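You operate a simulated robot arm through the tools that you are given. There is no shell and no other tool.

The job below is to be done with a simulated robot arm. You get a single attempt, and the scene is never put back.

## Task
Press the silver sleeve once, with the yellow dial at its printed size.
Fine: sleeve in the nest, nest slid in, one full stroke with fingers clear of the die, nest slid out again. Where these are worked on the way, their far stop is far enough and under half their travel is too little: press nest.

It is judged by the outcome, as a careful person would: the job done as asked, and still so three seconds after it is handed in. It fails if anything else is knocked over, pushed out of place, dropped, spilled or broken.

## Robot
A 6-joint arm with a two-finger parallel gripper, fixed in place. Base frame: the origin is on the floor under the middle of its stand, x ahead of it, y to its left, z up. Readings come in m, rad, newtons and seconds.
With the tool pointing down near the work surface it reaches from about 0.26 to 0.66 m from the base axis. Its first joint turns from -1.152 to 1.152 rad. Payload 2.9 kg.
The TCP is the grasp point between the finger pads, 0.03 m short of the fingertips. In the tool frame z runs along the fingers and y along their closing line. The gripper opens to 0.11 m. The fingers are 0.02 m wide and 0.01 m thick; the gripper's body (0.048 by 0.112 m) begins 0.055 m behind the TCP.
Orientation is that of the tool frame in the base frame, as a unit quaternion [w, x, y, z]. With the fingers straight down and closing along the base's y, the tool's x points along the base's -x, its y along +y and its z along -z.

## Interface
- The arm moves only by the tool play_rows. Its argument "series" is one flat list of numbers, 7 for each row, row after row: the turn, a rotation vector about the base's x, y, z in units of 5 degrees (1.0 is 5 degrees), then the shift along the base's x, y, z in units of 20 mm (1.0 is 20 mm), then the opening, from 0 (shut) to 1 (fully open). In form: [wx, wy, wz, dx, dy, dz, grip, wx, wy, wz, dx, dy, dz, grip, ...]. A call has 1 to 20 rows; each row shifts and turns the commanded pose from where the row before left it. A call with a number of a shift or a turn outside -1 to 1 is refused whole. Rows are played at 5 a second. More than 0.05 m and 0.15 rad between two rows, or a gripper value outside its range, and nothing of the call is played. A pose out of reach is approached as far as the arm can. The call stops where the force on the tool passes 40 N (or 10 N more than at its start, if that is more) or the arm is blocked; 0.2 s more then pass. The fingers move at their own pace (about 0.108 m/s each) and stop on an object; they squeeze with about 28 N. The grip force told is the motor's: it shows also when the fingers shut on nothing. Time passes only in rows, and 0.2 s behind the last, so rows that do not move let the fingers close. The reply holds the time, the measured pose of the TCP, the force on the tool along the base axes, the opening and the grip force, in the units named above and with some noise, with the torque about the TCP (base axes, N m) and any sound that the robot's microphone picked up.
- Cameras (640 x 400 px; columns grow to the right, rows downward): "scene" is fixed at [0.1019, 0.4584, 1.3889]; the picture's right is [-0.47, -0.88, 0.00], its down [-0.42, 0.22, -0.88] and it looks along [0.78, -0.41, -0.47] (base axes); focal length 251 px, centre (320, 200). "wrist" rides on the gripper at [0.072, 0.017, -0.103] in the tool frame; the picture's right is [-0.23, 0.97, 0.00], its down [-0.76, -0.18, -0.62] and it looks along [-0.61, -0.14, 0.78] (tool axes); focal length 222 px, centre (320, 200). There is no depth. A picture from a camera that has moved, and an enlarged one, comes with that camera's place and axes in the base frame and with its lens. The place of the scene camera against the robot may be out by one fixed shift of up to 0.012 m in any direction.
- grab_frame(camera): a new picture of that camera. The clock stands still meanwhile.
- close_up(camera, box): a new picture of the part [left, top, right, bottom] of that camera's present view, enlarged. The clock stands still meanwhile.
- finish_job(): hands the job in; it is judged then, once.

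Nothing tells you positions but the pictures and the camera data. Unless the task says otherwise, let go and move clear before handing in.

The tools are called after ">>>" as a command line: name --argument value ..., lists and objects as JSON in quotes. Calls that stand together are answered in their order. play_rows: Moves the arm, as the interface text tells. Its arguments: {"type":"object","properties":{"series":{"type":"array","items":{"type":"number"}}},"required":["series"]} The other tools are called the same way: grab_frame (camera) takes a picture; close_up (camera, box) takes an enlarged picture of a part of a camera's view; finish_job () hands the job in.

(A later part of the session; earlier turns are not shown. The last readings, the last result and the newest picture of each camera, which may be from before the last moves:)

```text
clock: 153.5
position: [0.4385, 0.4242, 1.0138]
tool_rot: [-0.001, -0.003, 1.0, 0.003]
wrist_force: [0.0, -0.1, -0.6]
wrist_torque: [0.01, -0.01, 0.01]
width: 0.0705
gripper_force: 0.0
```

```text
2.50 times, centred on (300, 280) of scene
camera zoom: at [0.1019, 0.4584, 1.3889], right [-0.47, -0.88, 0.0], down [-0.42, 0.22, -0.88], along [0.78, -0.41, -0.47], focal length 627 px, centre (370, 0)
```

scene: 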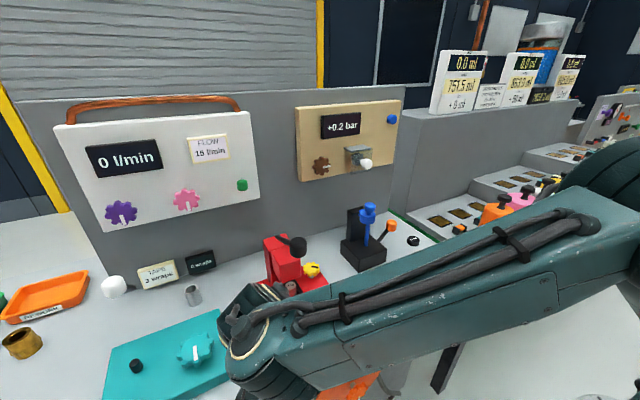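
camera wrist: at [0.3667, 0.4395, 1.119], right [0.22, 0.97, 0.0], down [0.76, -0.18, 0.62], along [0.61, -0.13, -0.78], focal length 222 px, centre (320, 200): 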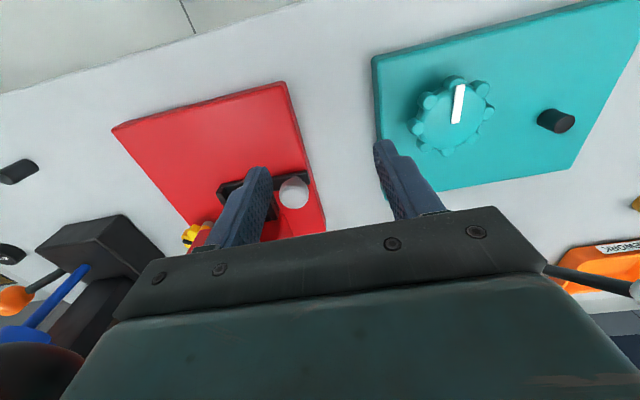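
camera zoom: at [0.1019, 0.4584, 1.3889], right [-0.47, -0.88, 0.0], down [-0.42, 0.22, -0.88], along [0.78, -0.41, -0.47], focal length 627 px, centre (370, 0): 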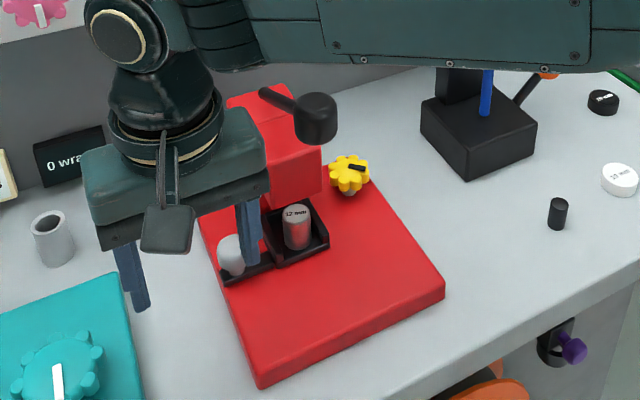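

The finger lines up behind the knob (knob at ≈[0.494, 0.382]). Descending and pushing the nest on toward its stop.

>>> play_rows --series '[0, 0, 0, 0, -0.1, -0.9, 0.64, 0, 0, 0, 0, 0, -0.9, 0.64, 0, 0, 0, 0, 0, -0.85, 0.64, 0, 0, 0, 0.4, 0, 0, 0.64, 0, 0, 0, 0.4, 0, 0, 0.64, 0, 0, 0, 0.4, 0, 0, 0.64, 0, 0, 0, 0.3, 0, 0, 0.64, 0, 0, 0, 0, 0, 0, 0.64]'

>>> close_up --camera "wrist" --box '[200, 120, 420, 250]'

>>> close_up --camera "scene" --box '[220, 220, 360, 340]'

```text
clock: 155.3
position: [0.4691, 0.4228, 0.9616]
tool_rot: [-0.003, -0.003, 1.0, 0.001]
wrist_force: [-10.7, 0.1, 0.4]
wrist_torque: [-0.19, 0.22, -0.43]
width: 0.0707
gripper_force: 0.2
```

```text
2.91 times, centred on (310, 185) of wrist
camera zoom: at [0.3965, 0.4387, 1.0669], right [0.22, 0.98, 0.0], down [0.77, -0.18, 0.62], along [0.6, -0.14, -0.79], focal length 646 px, centre (349, 244)
```

zoom: 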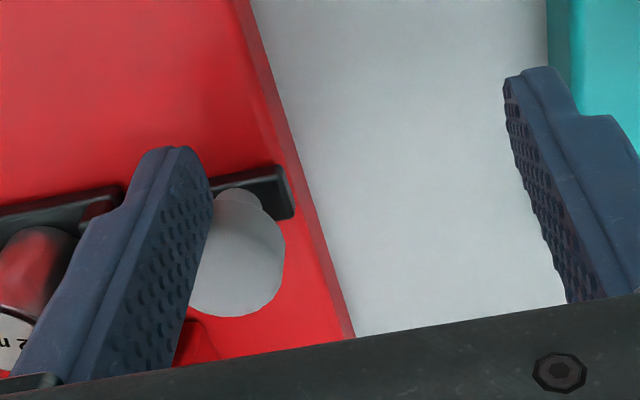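

```text
3.33 times, centred on (290, 280) of scene
camera zoom: at [0.1015, 0.4583, 1.3889], right [-0.47, -0.88, 0.0], down [-0.42, 0.22, -0.88], along [0.78, -0.41, -0.47], focal length 836 px, centre (420, -67)
```

zoom: 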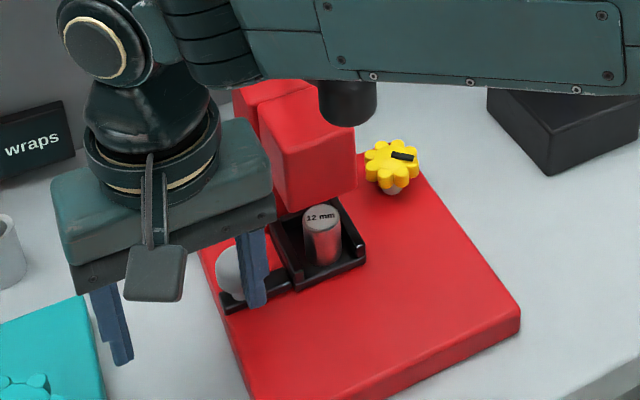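

>>> play_rows --series '[0, 0, 0, 0.15, 0, 0, 0.64, 0, 0, 0, 0.15, 0, 0, 0.64, 0, 0, 0, 0, 0, 0, 0.64]'

>>> close_up --camera "scene" --box '[220, 220, 360, 340]'

```text
clock: 155.9
position: [0.4693, 0.4237, 0.9621]
tool_rot: [-0.007, -0.005, 1.0, -0.001]
wrist_force: [-10.2, -1.4, 2.7]
wrist_torque: [-0.23, 0.12, -0.42]
width: 0.0713
gripper_force: 1.0
stopped in row 2: the force on the tool passed its limit at 44 N (the readings are from after the stop); the commanded pose is now the measured one
```

```text
3.33 times, centred on (290, 280) of scene
camera zoom: at [0.1016, 0.4583, 1.3889], right [-0.47, -0.88, 0.0], down [-0.42, 0.22, -0.88], along [0.78, -0.41, -0.47], focal length 836 px, centre (420, -67)
```

zoom: 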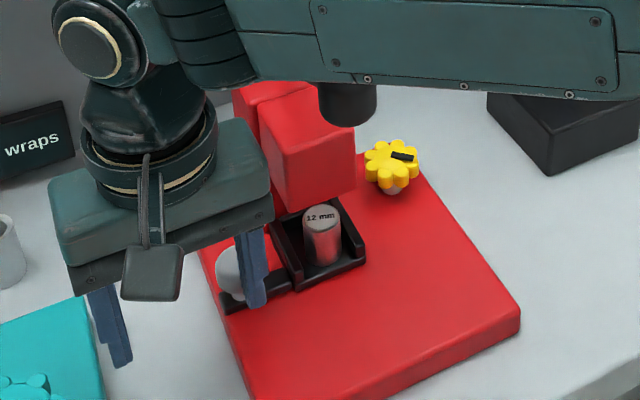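

At the far stop: 44 N with no motion, nest travel ≈70 mm, and the sleeve (x ≈ 0.498) is under the head (x 0.48–0.54, underside ≈ 0.98). Backing off, then I'll take a low look under the head at the die before stroking.

>>> play_rows --series '[0, 0, 0, -0.5, 0, 0, 0.64, 0, 0, 0, -0.5, 0, 0.5, 0.64, 0, 0, 0, 0, 0, 1, 0.64, 0, 0, 0, 0, 0, 1, 0.64, 0, 0, 0, 0, 0, 1, 0.64, 0, 0, 0, -1, 0, 1, 0.64, 0, 0, 0, -1, 0, 0, 0.64, 0, 0, 0, -1, 0, 0, 0.64, 0, 0, 0, -1, 0, 0, 0.64, 0, 0, 0, -1, 0, 0, 0.64, 0, 0, 0, -1, 0, 0, 0.64, 0, 0, 0, -1, 0, 0, 0.64, 0, 0, 0, -0.5, 0, 0, 0.64]'

>>> grab_frame --camera "scene"

>>> close_up --camera "scene" --box '[230, 220, 350, 350]'

```text
clock: 158.7
position: [0.3015, 0.4238, 1.0511]
tool_rot: [-0.005, -0.004, 1.0, -0.001]
wrist_force: [0.1, 0.2, -0.9]
wrist_torque: [0.03, -0.01, 0.0]
width: 0.0703
gripper_force: 0.1
```

```text
taken
```

scene: 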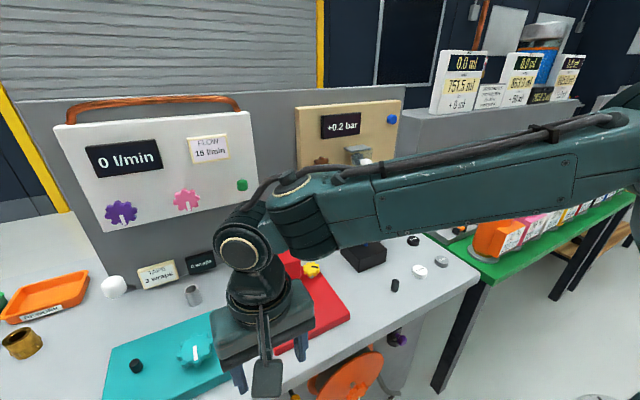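

```text
3.08 times, centred on (290, 285) of scene
camera zoom: at [0.1019, 0.4584, 1.3889], right [-0.47, -0.88, 0.0], down [-0.42, 0.22, -0.88], along [0.78, -0.41, -0.47], focal length 771 px, centre (412, -62)
```

zoom: 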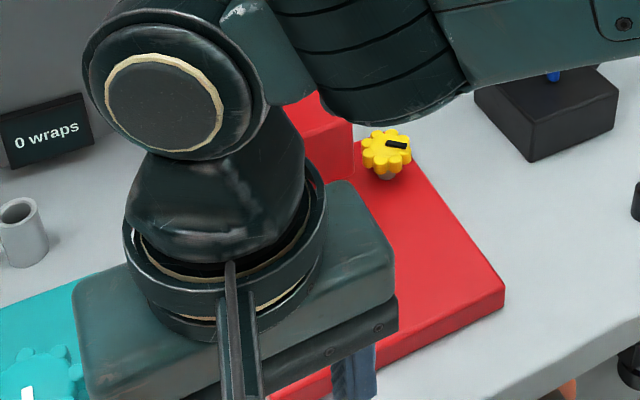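

>>> play_rows --series '[0, -1, 0, 0, -0.75, -0.4, 0.64, 0, -1, 0, 0, -0.75, -0.4, 0.64, 0, -1, 0, 0, -0.75, -0.6, 0.64, 0, -1, 0, 0, -0.75, -0.8, 0.64, 0, -1, 0, 0, -0.75, -0.8, 0.64, 0, -1, 0, 0, -0.75, -0.8, 0.64, 0, -1, 0, 0, -0.75, -0.8, 0.64, 0, -1, 0, 0, -0.75, -0.8, 0.64]'

>>> grab_frame --camera "wrist"

>>> close_up --camera "wrist" --box '[260, 100, 420, 230]'

```text
clock: 160.5
position: [0.3126, 0.2959, 0.9433]
tool_rot: [0.337, -0.005, 0.941, -0.002]
wrist_force: [-0.1, -1.2, 0.2]
wrist_torque: [-0.02, -0.03, -0.02]
width: 0.0705
gripper_force: 0.1
out of reach, approached as far as the arm can: row 7, 8
```

```text
taken
camera wrist: at [0.1902, 0.3112, 0.9784], right [0.17, 0.98, 0.14], down [0.2, -0.17, 0.97], along [0.97, -0.14, -0.22], focal length 222 px, centre (320, 200)
```

wrist: 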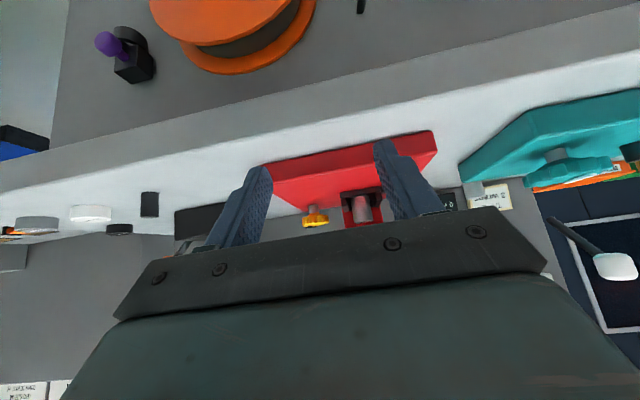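

```text
3.08 times, centred on (340, 165) of wrist
camera zoom: at [0.1902, 0.3112, 0.9784], right [0.17, 0.98, 0.14], down [0.2, -0.17, 0.97], along [0.97, -0.14, -0.22], focal length 684 px, centre (258, 308)
```

zoom: 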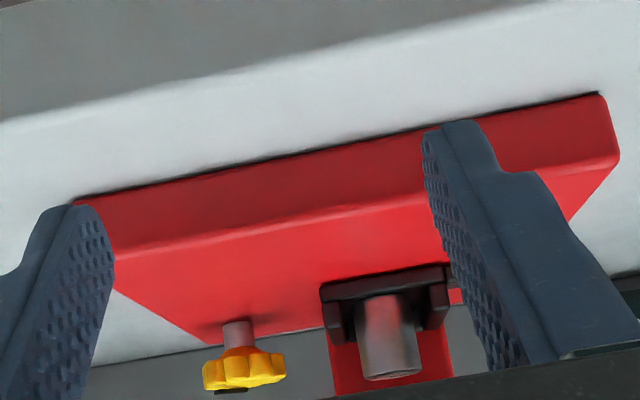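

The underside isn't visible from reachable poses, and nothing new has appeared as a readout, so the dial stays at mid-travel. Next I'll line up to grip the lever knob (≈[0.4335, 0.3235, 1.10]) between the fingers, tool tilted 35°.

>>> play_rows --series '[0, 0.88, 0, 0, 0.2, 1, 0.55, 0, 0, 0, 0, 0.2, 1, 0.55, 0, 0, 0, 0, 0.2, 1, 0.55, 0, 0, 0, 0, 0.2, 1, 0.55, 0, 0, 0, 0, 0.2, 1, 0.55, 0, 0, 0, 0, 0.2, 1, 0.55, 0, 0, 0, 0, 0.18, 1, 0.55, 0, 0, 0, 0, 0, 1, 0.55, 0, 0, 0, 0.5, 0, 0.65, 0.55, 0, 0, 0, 0, 0, 0, 0.55]'

>>> grab_frame --camera "wrist"

>>> close_up --camera "scene" --box '[220, 180, 400, 340]'

```text
clock: 162.7
position: [0.3244, 0.3236, 1.1165]
tool_rot: [0.3, -0.004, 0.954, -0.002]
wrist_force: [0.4, 0.0, 0.1]
wrist_torque: [0.02, 0.01, -0.01]
width: 0.0607
gripper_force: 0.0
```

```text
taken
camera wrist: at [0.2055, 0.3387, 1.1612], right [0.18, 0.98, 0.12], down [0.27, -0.17, 0.95], along [0.95, -0.14, -0.29], focal length 222 px, centre (320, 200)
```

wrist: 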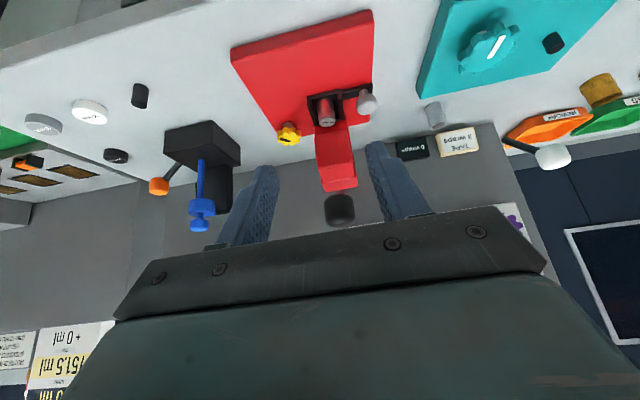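

```text
2.50 times, centred on (310, 260) of scene
camera zoom: at [0.1019, 0.4584, 1.3889], right [-0.47, -0.88, 0.0], down [-0.42, 0.22, -0.88], along [0.78, -0.41, -0.47], focal length 627 px, centre (345, 50)
```

zoom: 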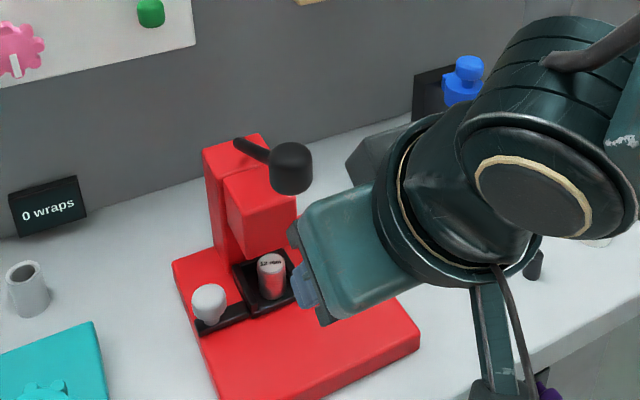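

Knob confirmed at ≈[0.4335, 0.324, 1.104]. Advancing so it sits between the fingertips.

>>> play_rows --series '[0, 0, 0, 1, 0, 0.1, 0.55, 0, 0, 0, 1, 0, 0.1, 0.55, 0, 0, 0, 1, 0.03, 0, 0.55, 0, 0, 0, 0.8, 0, 0, 0.55, 0, 0, 0, 0.8, 0, 0, 0.55, 0, 0, 0, 0.3, 0, 0, 0.55, 0, 0, 0, 0, 0, 0, 0.55]'

>>> grab_frame --camera "wrist"

>>> close_up --camera "scene" --box '[220, 180, 380, 320]'

```text
clock: 164.3
position: [0.4208, 0.326, 1.1197]
tool_rot: [0.3, -0.003, 0.954, -0.002]
wrist_force: [-0.1, -0.4, 0.0]
wrist_torque: [0.0, 0.01, -0.02]
width: 0.0609
gripper_force: 0.1
```

```text
taken
camera wrist: at [0.3018, 0.3406, 1.1639], right [0.18, 0.98, 0.12], down [0.27, -0.17, 0.95], along [0.95, -0.14, -0.29], focal length 222 px, centre (320, 200)
```

wrist: 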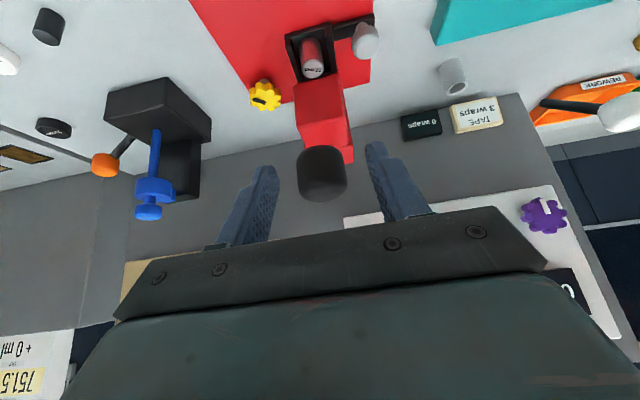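

```text
2.86 times, centred on (300, 250) of scene
camera zoom: at [0.1019, 0.4584, 1.3889], right [-0.47, -0.88, 0.0], down [-0.42, 0.22, -0.88], along [0.78, -0.41, -0.47], focal length 716 px, centre (377, 57)
```

zoom: 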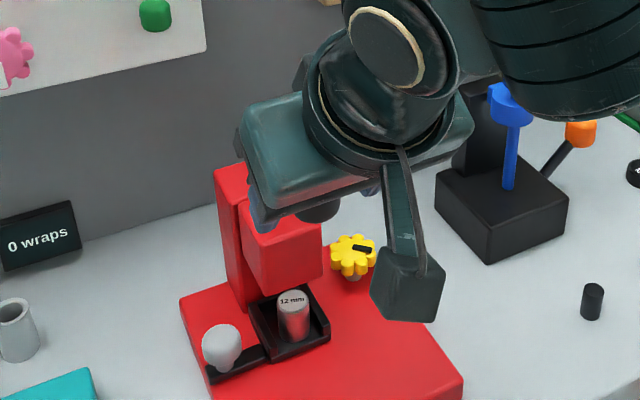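

The knob sits between the fingers; closing on it, then one smooth full stroke along its arc.

>>> play_rows --series '[0, 0, 0, 0, 0, 0, 0.35, 0, 0, 0, 0, 0, 0, 0.2, 0, 0, 0, 0, 0, 0, 0.2]'

>>> close_up --camera "wrist" --box '[230, 60, 430, 230]'

```text
clock: 165.1
position: [0.4204, 0.3254, 1.12]
tool_rot: [0.299, -0.004, 0.954, -0.002]
wrist_force: [3.0, 3.3, -1.0]
wrist_torque: [0.03, 0.03, 0.06]
width: 0.0309
gripper_force: 44.3
```

```text
2.35 times, centred on (330, 145) of wrist
camera zoom: at [0.3017, 0.3408, 1.164], right [0.18, 0.98, 0.12], down [0.27, -0.17, 0.95], along [0.95, -0.14, -0.29], focal length 523 px, centre (296, 329)
```

zoom: 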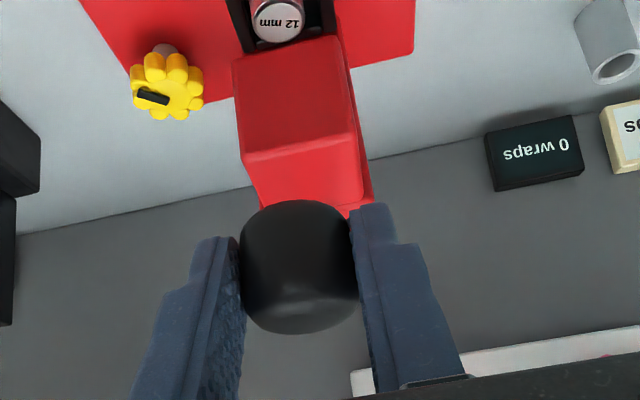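

Gripped. Starting the stroke: first 25° along the arc.

>>> play_rows --series '[0, 0, 0, -0.1, 0, -0.26, 0.2, 0, 0, 0, -0.09, 0, -0.27, 0.2, 0, 0, 0, -0.075, 0, -0.27, 0.2, 0, 0, 0, -0.065, 0, -0.275, 0.2, 0, 0, 0, -0.05, 0, -0.275, 0.2, 0, 0, 0, -0.04, 0, -0.28, 0.2]'

>>> close_up --camera "wrist" --box '[230, 60, 430, 230]'

```text
clock: 166.5
position: [0.4125, 0.3259, 1.0866]
tool_rot: [0.3, -0.005, 0.954, -0.002]
wrist_force: [-18.9, -6.6, 14.6]
wrist_torque: [-0.14, -1.03, -0.06]
width: 0.0311
gripper_force: 45.0
```

```text
2.35 times, centred on (330, 145) of wrist
camera zoom: at [0.2938, 0.3408, 1.1319], right [0.18, 0.98, 0.12], down [0.27, -0.17, 0.95], along [0.95, -0.14, -0.29], focal length 523 px, centre (296, 329)
```

zoom: 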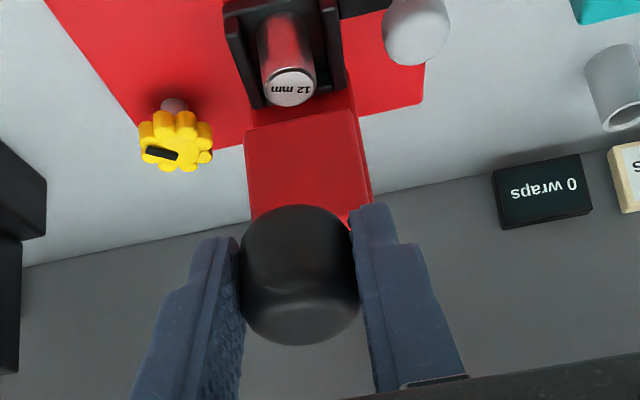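

The lever follows; force shows its arc swings slightly more toward -x. I'll correct and continue down without pausing.

>>> play_rows --series '[0, 0, 0, -0.15, 0, -0.315, 0.2, 0, 0, 0, -0.06, 0, -0.315, 0.2, 0, 0, 0, -0.03, 0, -0.318, 0.2, 0, 0, 0, -0.03, 0, -0.318, 0.2]'

```text
clock: 167.5
position: [0.4091, 0.3251, 1.0623]
tool_rot: [0.301, -0.002, 0.954, -0.002]
wrist_force: [7.2, -5.9, 11.8]
wrist_torque: [-0.02, -1.48, -0.01]
width: 0.0311
gripper_force: 44.8
```

>>> play_rows --series '[0, 0, 0, 0.05, 0, -0.325, 0.2, 0, 0, 0, 0.02, 0, -0.325, 0.2, 0, 0, 0, 0.04, 0, -0.325, 0.2, 0, 0, 0, 0.045, 0, -0.325, 0.2]'

>>> play_rows --series '[0, 0, 0, 0.065, 0, -0.32, 0.2, 0, 0, 0, 0.075, 0, -0.32, 0.2, 0, 0, 0, 0.095, 0, -0.315, 0.2, 0, 0, 0, 0.1, 0, -0.31, 0.2]'

>>> close_up --camera "wrist" --box '[230, 60, 430, 230]'

>>> close_up --camera "scene" --box '[220, 180, 380, 320]'

```text
clock: 168.5
position: [0.4108, 0.3247, 1.0368]
tool_rot: [0.299, -0.005, 0.954, -0.001]
wrist_force: [-3.9, -1.0, 12.7]
wrist_torque: [-0.03, -1.39, 0.01]
width: 0.0309
gripper_force: 45.0
```

```text
clock: 169.3
position: [0.4137, 0.3251, 1.0216]
tool_rot: [0.3, -0.004, 0.954, -0.001]
wrist_force: [-11.5, -6.2, 11.4]
wrist_torque: [-0.1, 0.59, -0.1]
width: 0.0307
gripper_force: 45.3
stopped in row 4: the force on the tool passed its limit at 41 N (the readings are from after the stop); the commanded pose is now the measured one
```

```text
2.35 times, centred on (330, 145) of wrist
camera zoom: at [0.2945, 0.3408, 1.0654], right [0.18, 0.98, 0.13], down [0.27, -0.17, 0.95], along [0.95, -0.14, -0.29], focal length 523 px, centre (296, 329)
```

zoom: 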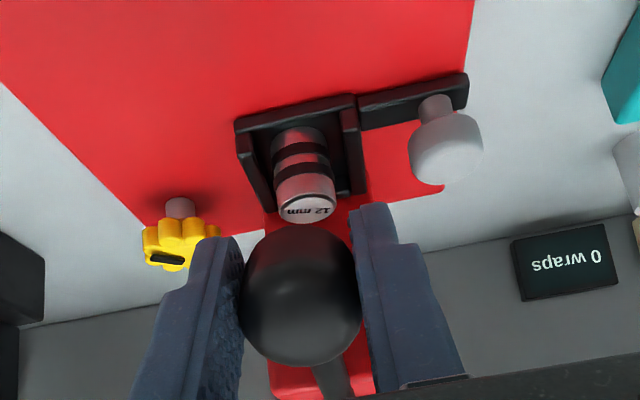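

```text
2.86 times, centred on (300, 250) of scene
camera zoom: at [0.1014, 0.4581, 1.389], right [-0.47, -0.88, 0.0], down [-0.42, 0.22, -0.88], along [0.78, -0.41, -0.47], focal length 716 px, centre (377, 57)
```

zoom: 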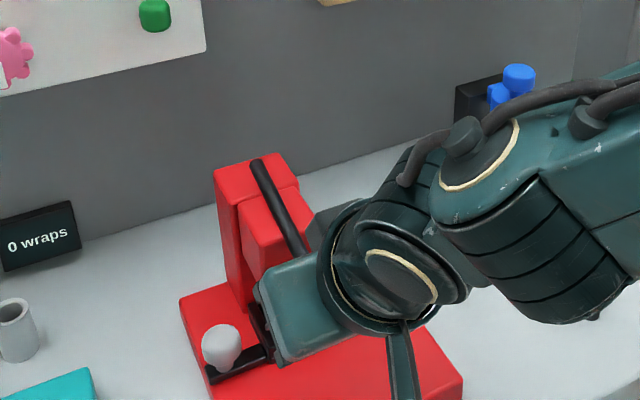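

The sleeve now shows pressed bands and the lever resisted at 41 N – it looks like the bottom stop. A small extra push to confirm it's fully down before raising.

>>> play_rows --series '[0, 0, 0, -0.03, 0, -0.12, 0.2, 0, 0, 0, 0, 0, -0.12, 0.2]'

```text
clock: 169.9
position: [0.4137, 0.3243, 1.0208]
tool_rot: [0.303, -0.001, 0.953, -0.001]
wrist_force: [-10.9, -5.9, 10.9]
wrist_torque: [-0.09, 0.66, -0.11]
width: 0.0308
gripper_force: 44.8
stopped in row 2: the force on the tool passed its limit at 42 N (the readings are from after the stop); the commanded pose is now the measured one
```

Confirmed bottom stop. Raising the lever back along the same arc.

>>> play_rows --series '[0, 0, 0, -0.06, 0, 0.27, 0.2, 0, 0, 0, -0.05, 0, 0.27, 0.2, 0, 0, 0, -0.04, 0, 0.26, 0.2, 0, 0, 0, -0.03, 0, 0.32, 0.2, 0, 0, 0, -0.02, 0, 0.32, 0.2, 0, 0, 0, -0.02, 0, 0.32, 0.2, 0, 0, 0, -0.005, 0, 0.315, 0.2]'

>>> play_rows --series '[0, 0, 0, 0, 0, 0.3, 0.2, 0, 0, 0, 0.01, 0, 0.3, 0.2, 0, 0, 0, 0.02, 0, 0.3, 0.2, 0, 0, 0, 0.03, 0, 0.315, 0.2]'

```text
clock: 171.5
position: [0.4098, 0.3256, 1.0611]
tool_rot: [0.304, -0.001, 0.953, 0.0]
wrist_force: [6.0, -7.1, -8.3]
wrist_torque: [0.02, 1.28, -0.08]
width: 0.0311
gripper_force: 44.8
```

```text
clock: 172.5
position: [0.412, 0.3251, 1.0852]
tool_rot: [0.303, 0.0, 0.953, -0.001]
wrist_force: [12.4, -8.9, -10.0]
wrist_torque: [-0.03, 1.26, -0.14]
width: 0.0308
gripper_force: 45.2
```

>>> play_rows --series '[0, 0, 0, 0.11, 0, 0.28, 0.2, 0, 0, 0, 0.09, 0, 0.28, 0.2, 0, 0, 0, 0.09, 0, 0.28, 0.2, 0, 0, 0, 0.085, 0, 0.28, 0.2]'

>>> play_rows --series '[0, 0, 0, 0.09, 0, 0.28, 0.2, 0, 0, 0, 0.09, 0, 0.25, 0.2, 0, 0, 0, 0.03, 0, 0.1, 0.2]'

>>> close_up --camera "wrist" --box '[230, 60, 430, 230]'

```text
clock: 173.5
position: [0.4189, 0.3245, 1.1076]
tool_rot: [0.302, -0.002, 0.953, 0.0]
wrist_force: [1.7, -6.5, -9.7]
wrist_torque: [-0.08, 1.38, -0.09]
width: 0.0309
gripper_force: 44.0
```

```text
clock: 174.3
position: [0.4229, 0.3247, 1.1163]
tool_rot: [0.298, -0.005, 0.955, -0.003]
wrist_force: [-2.7, 0.0, -34.4]
wrist_torque: [0.02, 0.06, 0.01]
width: 0.0311
gripper_force: 45.1
```

```text
2.35 times, centred on (330, 145) of wrist
camera zoom: at [0.303, 0.3411, 1.1611], right [0.18, 0.98, 0.12], down [0.27, -0.17, 0.95], along [0.95, -0.14, -0.3], focal length 523 px, centre (296, 329)
```

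zoom: 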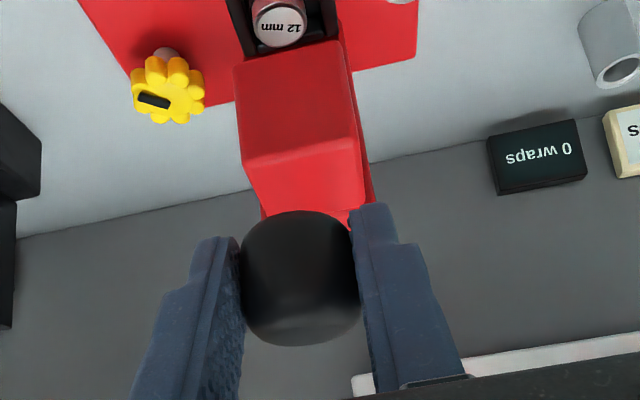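

The lever is at its top stop again. Relieving, releasing and backing off.

>>> play_rows --series '[0, 0, 0, 0, 0, -0.15, 0.2, 0, 0, 0, 0, 0, 0, 0.45, 0, 0, 0, 0, 0, 0, 0.55, 0, 0, 0, -0.6, 0, 0.1, 0.55, 0, 0, 0, -1, 0, 0.1, 0.55, 0, 0, 0, -1, 0, 0, 0.55, 0, 0, 0, -1, 0, 0, 0.55, 0, 0, 0, -1, 0, 0, 0.55]'

>>> grab_frame --camera "wrist"

>>> close_up --camera "scene" --box '[220, 200, 380, 340]'

>>> close_up --camera "wrist" --box '[250, 60, 410, 230]'

```text
clock: 176.1
position: [0.3322, 0.3266, 1.1227]
tool_rot: [0.303, 0.0, 0.953, 0.0]
wrist_force: [-0.5, 0.1, 1.1]
wrist_torque: [0.01, -0.05, 0.03]
width: 0.0605
gripper_force: 0.1
```

```text
taken
camera wrist: at [0.2123, 0.3424, 1.1653], right [0.18, 0.97, 0.13], down [0.26, -0.18, 0.95], along [0.95, -0.14, -0.29], focal length 222 px, centre (320, 200)
```

wrist: 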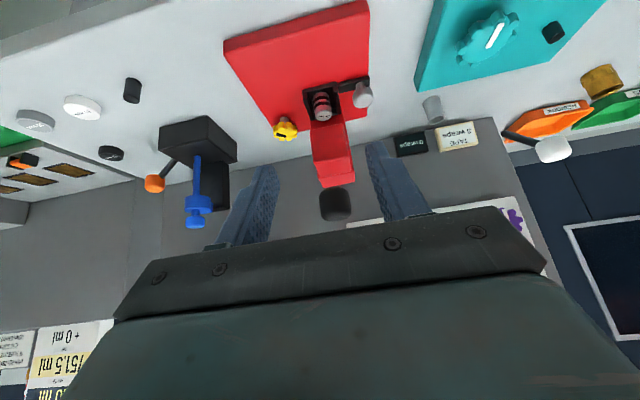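

```text
2.86 times, centred on (300, 270) of scene
camera zoom: at [0.1019, 0.4584, 1.3889], right [-0.47, -0.88, 0.0], down [-0.42, 0.22, -0.88], along [0.78, -0.41, -0.47], focal length 716 px, centre (377, 0)
```

zoom: 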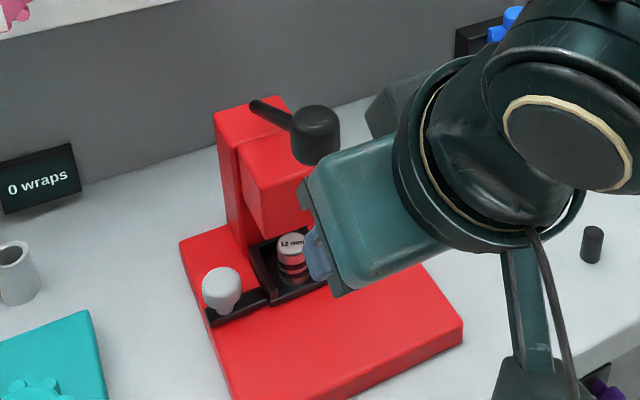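

```text
2.35 times, centred on (330, 145) of wrist
camera zoom: at [0.2123, 0.3424, 1.1653], right [0.18, 0.97, 0.13], down [0.26, -0.18, 0.95], along [0.95, -0.14, -0.29], focal length 523 px, centre (296, 329)
```

zoom: 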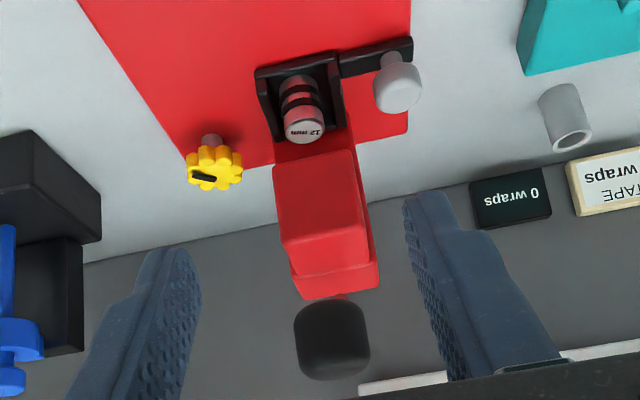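

The lever stays up and the sleeve is pressed (two dark bands). I'll take a closer look at it, then slide the nest out.

>>> close_up --camera "wrist" --box '[300, 80, 380, 140]'

>>> close_up --camera "scene" --box '[270, 270, 320, 310]'

```text
6.67 times, centred on (340, 110) of wrist
camera zoom: at [0.2123, 0.3424, 1.1653], right [0.18, 0.97, 0.13], down [0.26, -0.18, 0.95], along [0.95, -0.14, -0.29], focal length 1481 px, centre (187, 800)
```

zoom: 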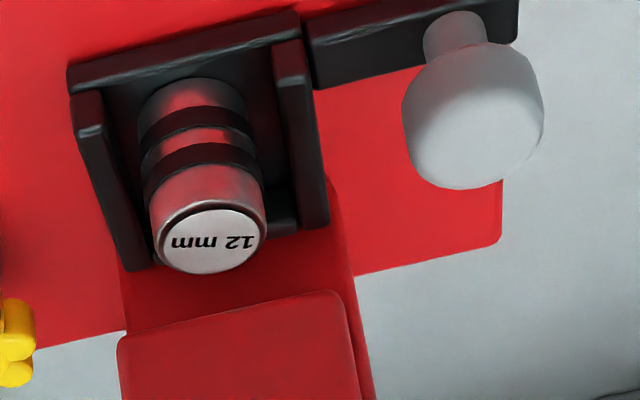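

```text
10.00 times, centred on (295, 290) of scene
camera zoom: at [0.1019, 0.4584, 1.3889], right [-0.47, -0.88, 0.0], down [-0.42, 0.22, -0.88], along [0.78, -0.41, -0.47], focal length 2507 px, centre (570, -700)
```

zoom: 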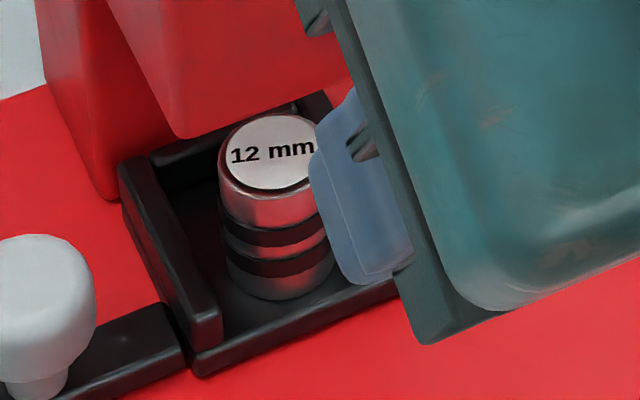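

The press mark is there. Now to the +x side of the nest knob to push the nest back out: hand at y ≈ 0.4235 again, tilt reduced to 15°.

>>> play_rows --series '[0, 1, 0, 0, 0.97, 0, 0.64, 0, 1, 0, 0, 0.97, 0, 0.64, 0, 1, 0, 0, 0.97, -0.5, 0.64, 0, 1, 0, 0, 0.97, -0.5, 0.64, 0, 0, 0, 0, 0.97, -0.5, 0.64, 0, 0, 0, 1, 0, -0.3, 0.64, 0, 0, 0, 1, 0, 0, 0.64, 0, 0, 0, 1, 0, 0, 0.64, 0, 0, 0, 1, 0, 0, 0.64, 0, 0, 0, 1, 0, 0, 0.64]'

>>> grab_frame --camera "wrist"

>>> close_up --camera "scene" --box '[200, 180, 380, 340]'

```text
clock: 178.3
position: [0.4323, 0.4228, 1.0854]
tool_rot: [0.133, -0.002, 0.991, 0.0]
wrist_force: [-0.1, 0.8, -0.3]
wrist_torque: [0.03, -0.01, -0.02]
width: 0.0704
gripper_force: 0.0
```

```text
taken
camera wrist: at [0.3341, 0.439, 1.1679], right [0.22, 0.97, 0.06], down [0.57, -0.18, 0.8], along [0.79, -0.14, -0.59], focal length 222 px, centre (320, 200)
```

wrist: 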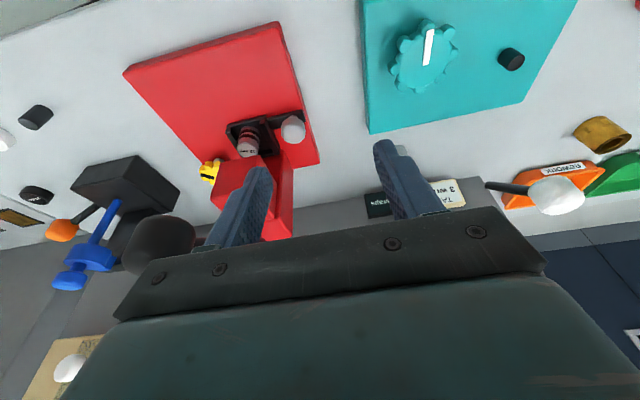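

```text
2.50 times, centred on (290, 260) of scene
camera zoom: at [0.1018, 0.4584, 1.3889], right [-0.47, -0.88, 0.0], down [-0.42, 0.22, -0.88], along [0.78, -0.41, -0.47], focal length 627 px, centre (395, 50)
```

zoom: 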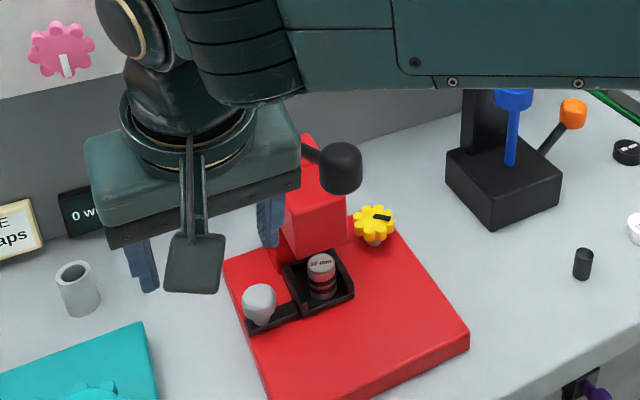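

>>> play_rows --series '[0, 0, 0, 1, 0, 0, 0.64, 0, 0, 0, 1, 0, 0, 0.64, 0, 0, 0, 1, 0, 0, 0.64, 0, 0, 0, 1, 0, -0.3, 0.64, 0, 0, 0, 0.45, 0, -0.5, 0.64, 0, 0, 0, 0, 0, -1, 0.64, 0, 0, 0, 0, 0, -1, 0.64]'

>>> grab_frame --camera "wrist"

>>> close_up --camera "wrist" --box '[170, 80, 350, 240]'

>>> close_up --camera "scene" --box '[200, 200, 360, 340]'

```text
clock: 179.9
position: [0.513, 0.4218, 1.026]
tool_rot: [0.134, -0.001, 0.991, 0.0]
wrist_force: [0.4, -0.9, 0.2]
wrist_torque: [-0.02, -0.02, -0.01]
width: 0.0705
gripper_force: 0.1
out of reach, approached as far as the arm can: row 4
```

```text
taken
camera wrist: at [0.4145, 0.4371, 1.1073], right [0.22, 0.97, 0.06], down [0.57, -0.18, 0.8], along [0.79, -0.14, -0.59], focal length 222 px, centre (320, 200)
```

wrist: 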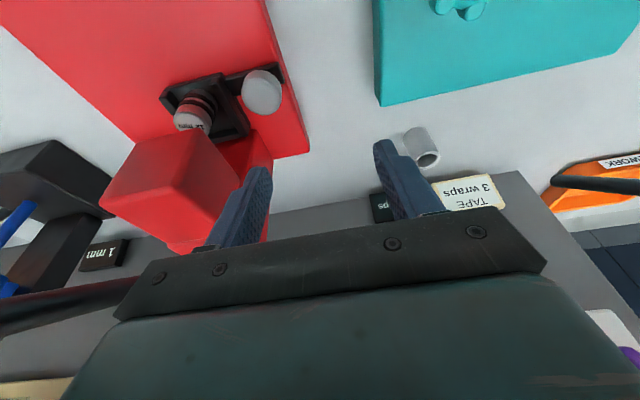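

```text
2.50 times, centred on (260, 160) of wrist
camera zoom: at [0.4145, 0.4371, 1.1073], right [0.22, 0.97, 0.06], down [0.57, -0.18, 0.8], along [0.79, -0.14, -0.59], focal length 555 px, centre (470, 300)
```

zoom: 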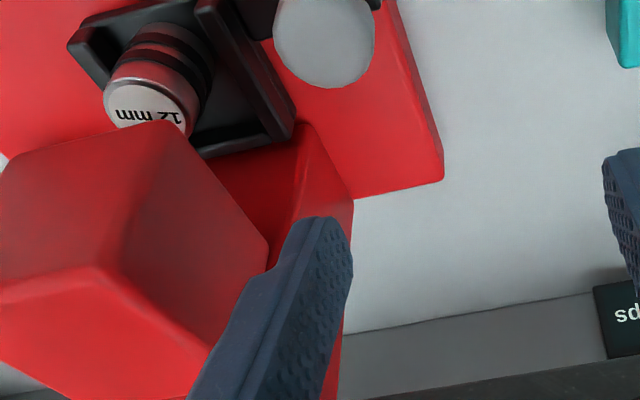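

```text
2.86 times, centred on (280, 270) of scene
camera zoom: at [0.1019, 0.4584, 1.3889], right [-0.47, -0.88, 0.0], down [-0.42, 0.22, -0.88], along [0.78, -0.41, -0.47], focal length 716 px, centre (434, 0)
```

zoom: 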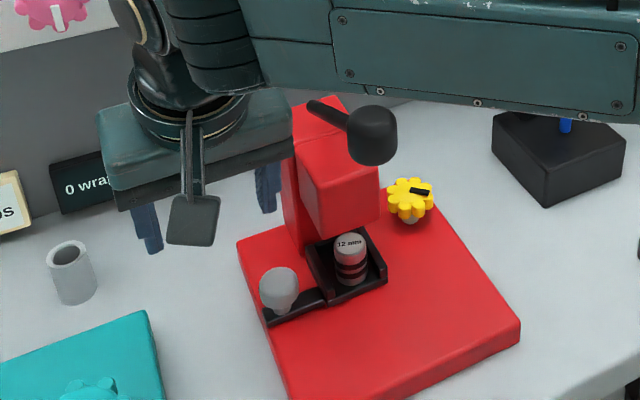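

>>> play_rows --series '[0, 0, 0, 0.2, 0, -0.6, 0.64, 0, 0, 0, 0.25, 0, -0.4, 0.64, 0, 0, 0, 0, 0, 0, 0.64]'

>>> close_up --camera "wrist" --box '[170, 80, 350, 240]'

```text
clock: 180.7
position: [0.5198, 0.4208, 1.0057]
tool_rot: [0.134, -0.001, 0.991, 0.0]
wrist_force: [-0.2, -0.6, 0.3]
wrist_torque: [-0.02, 0.05, 0.05]
width: 0.0703
gripper_force: 0.1
```

```text
2.50 times, centred on (260, 160) of wrist
camera zoom: at [0.4228, 0.4375, 1.0873], right [0.22, 0.97, 0.06], down [0.57, -0.18, 0.8], along [0.79, -0.14, -0.59], focal length 555 px, centre (470, 300)
```

zoom: 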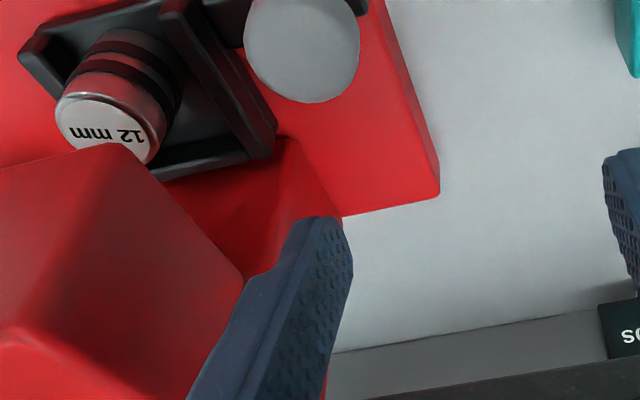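

Position good, just beyond the knob. Descending the rest of the way.

>>> play_rows --series '[0, 0, 0, 0.15, 0.03, -0.75, 0.64, 0, 0, 0, 0, 0.03, -0.75, 0.64, 0, 0, 0, 0, 0, -0.65, 0.64, 0, 0, 0, 0, 0, 0, 0.64]'

>>> close_up --camera "wrist" --box '[170, 80, 350, 240]'

>>> close_up --camera "scene" --box '[230, 230, 350, 340]'

```text
clock: 181.7
position: [0.5237, 0.4216, 0.9619]
tool_rot: [0.133, -0.001, 0.991, 0.0]
wrist_force: [0.2, 0.6, -0.3]
wrist_torque: [-0.03, 0.02, 0.0]
width: 0.0703
gripper_force: 0.0
```

```text
2.50 times, centred on (260, 160) of wrist
camera zoom: at [0.4262, 0.4381, 1.0434], right [0.22, 0.97, 0.06], down [0.57, -0.18, 0.8], along [0.79, -0.14, -0.59], focal length 555 px, centre (470, 300)
```

zoom: 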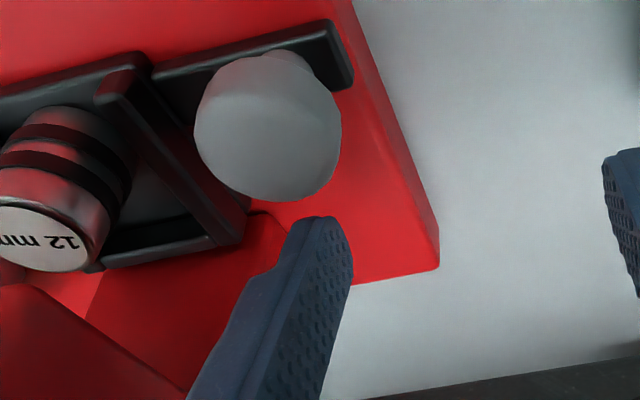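

```text
3.64 times, centred on (290, 285) of scene
camera zoom: at [0.1019, 0.4584, 1.3889], right [-0.47, -0.88, 0.0], down [-0.42, 0.22, -0.88], along [0.78, -0.41, -0.47], focal length 912 px, centre (429, -109)
```

zoom: 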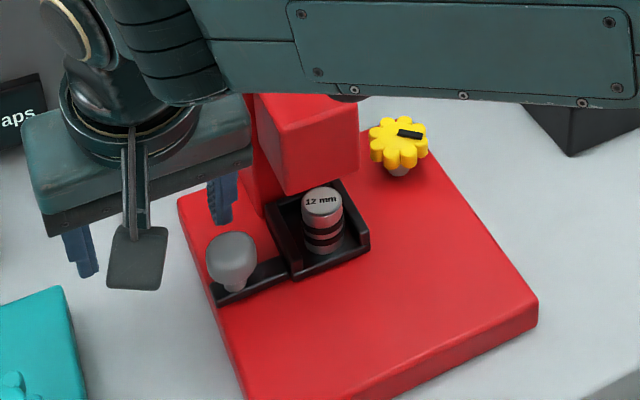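

The finger is just behind (+x of) the knob. Pushing the nest out slowly.

>>> play_rows --series '[0, 0, 0, -0.2, 0, 0, 0.64, 0, 0, 0, -0.25, 0, 0, 0.64, 0, 0, 0, -0.25, 0, 0, 0.64, 0, 0, 0, -0.25, 0, 0, 0.64, 0, 0, 0, -0.25, 0, 0, 0.64, 0, 0, 0, -0.25, 0, 0, 0.64]'

>>> close_up --camera "wrist" --box '[170, 80, 350, 240]'

>>> close_up --camera "scene" --box '[230, 230, 350, 340]'

```text
clock: 183.1
position: [0.4947, 0.4224, 0.9613]
tool_rot: [0.134, -0.001, 0.991, 0.0]
wrist_force: [0.9, 0.3, 1.5]
wrist_torque: [-0.04, -0.01, 0.06]
width: 0.0706
gripper_force: 0.1
```

```text
2.50 times, centred on (260, 160) of wrist
camera zoom: at [0.3966, 0.4386, 1.0437], right [0.22, 0.97, 0.06], down [0.57, -0.18, 0.8], along [0.79, -0.14, -0.59], focal length 555 px, centre (470, 300)
```

zoom: 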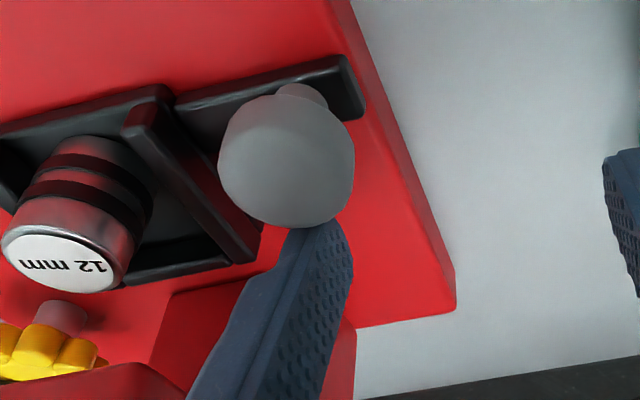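

```text
3.64 times, centred on (290, 285) of scene
camera zoom: at [0.1019, 0.4584, 1.3889], right [-0.47, -0.88, 0.0], down [-0.42, 0.22, -0.88], along [0.78, -0.41, -0.47], focal length 912 px, centre (429, -109)
```

zoom: 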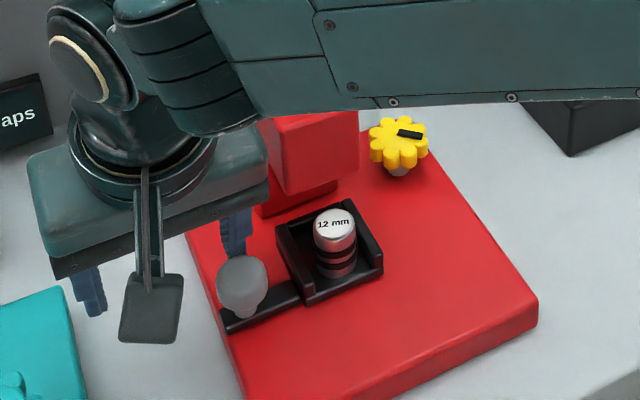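

The nest slides out with the sleeve in it. Continuing slowly to the out stop.

>>> play_rows --series '[0, 0, 0, -0.25, 0, 0, 0.64, 0, 0, 0, -0.25, 0, 0, 0.64, 0, 0, 0, -0.25, 0, 0, 0.64, 0, 0, 0, -0.25, 0, 0, 0.64, 0, 0, 0, -0.25, 0, 0, 0.64, 0, 0, 0, -0.25, 0, 0, 0.64, 0, 0, 0, -0.25, 0, 0, 0.64, 0, 0, 0, -0.25, 0, 0, 0.64]'

>>> close_up --camera "scene" --box '[230, 230, 350, 340]'

```text
clock: 184.9
position: [0.4534, 0.4227, 0.9627]
tool_rot: [0.133, -0.001, 0.991, 0.0]
wrist_force: [1.9, -0.6, 1.3]
wrist_torque: [-0.1, -0.01, 0.07]
width: 0.0703
gripper_force: 0.1
```

```text
3.64 times, centred on (290, 285) of scene
camera zoom: at [0.1019, 0.4584, 1.3889], right [-0.47, -0.88, 0.0], down [-0.42, 0.22, -0.88], along [0.78, -0.41, -0.47], focal length 912 px, centre (429, -109)
```

zoom: 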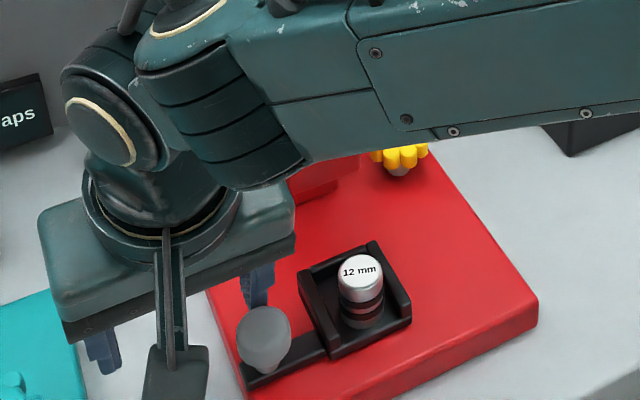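

>>> play_rows --series '[0, 0, 0, -0.15, 0, 0, 0.64, 0, 0, 0, -0.15, 0, 0, 0.64, 0, 0, 0, -0.15, 0, 0, 0.64, 0, 0, 0, -0.1, 0, 0, 0.64, 0, 0, 0, -0.1, 0, 0, 0.64, 0, 0, 0, -0.1, 0, 0, 0.64]'

>>> close_up --camera "scene" --box '[230, 230, 350, 340]'

>>> close_up --camera "wrist" --box '[150, 60, 350, 240]'

```text
clock: 186.3
position: [0.444, 0.4218, 0.9622]
tool_rot: [0.137, 0.001, 0.991, 0.002]
wrist_force: [33.8, 0.8, -4.8]
wrist_torque: [-0.02, -0.61, 1.22]
width: 0.0701
gripper_force: 0.1
```

```text
3.64 times, centred on (290, 285) of scene
camera zoom: at [0.1029, 0.4584, 1.3888], right [-0.47, -0.88, 0.0], down [-0.42, 0.22, -0.88], along [0.78, -0.41, -0.47], focal length 912 px, centre (429, -109)
```

zoom: 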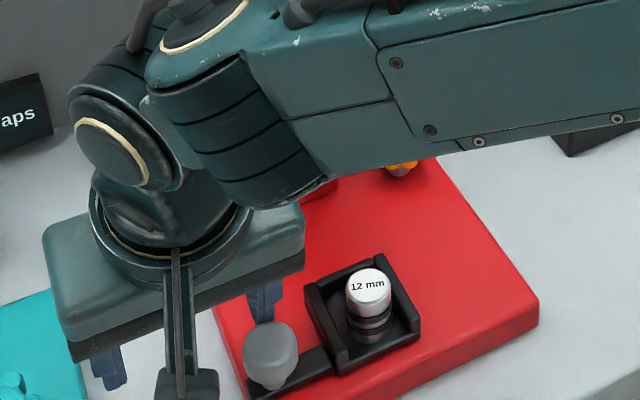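

```text
2.22 times, centred on (250, 150) of wrist
camera zoom: at [0.3452, 0.438, 1.0445], right [0.22, 0.97, 0.07], down [0.56, -0.18, 0.81], along [0.8, -0.14, -0.59], focal length 494 px, centre (476, 311)
```

zoom: 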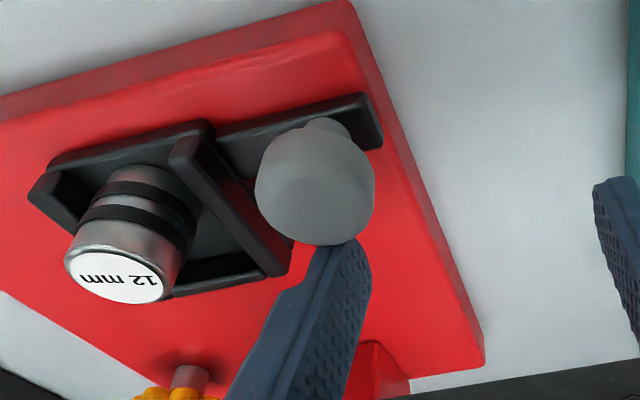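

Out stop reached (34 N), the sleeve standing in the nest. Backing off the knob, rising and moving clear.

>>> play_rows --series '[0, 0, 0, 0.4, 0, 0, 0.64, 0, 0, 0, 0.2, 0, 0.3, 0.64, 0, 0, 0, 0, 0, 1, 0.64, 0, 0, 0, 0, 0, 1, 0.64, 0, 0, 0, 0, 0, 1, 0.64, 0, 0, 0, 0, 0, 1, 0.64, 0, 0, 0, 0, 0, 1, 0.64, 0, 0, 0, -1, 0, 1, 0.64, 0, 0, 0, -1, 0, 0.5, 0.64, 0, 0, 0, -1, 0, 0, 0.64, 0, 0, 0, -1, 0, 0, 0.64, 0, 0, 0, -1, 0, 0, 0.64, 0, 0, 0, -1, 0, 0, 0.64]'

>>> grab_frame --camera "wrist"

>>> grab_frame --camera "scene"

```text
clock: 189.1
position: [0.3318, 0.4229, 1.0997]
tool_rot: [0.133, -0.001, 0.991, -0.001]
wrist_force: [-0.5, -0.2, -0.3]
wrist_torque: [0.03, -0.02, -0.02]
width: 0.0702
gripper_force: 0.1
```

```text
taken
camera wrist: at [0.2337, 0.4391, 1.181], right [0.22, 0.97, 0.06], down [0.57, -0.18, 0.8], along [0.79, -0.14, -0.59], focal length 222 px, centre (320, 200)
```

wrist: 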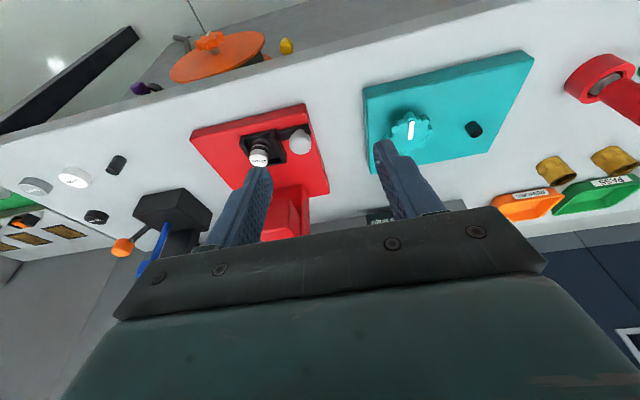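

```text
taken
```

scene: 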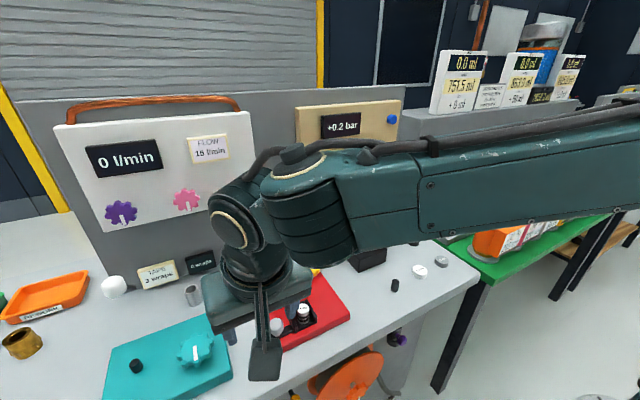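

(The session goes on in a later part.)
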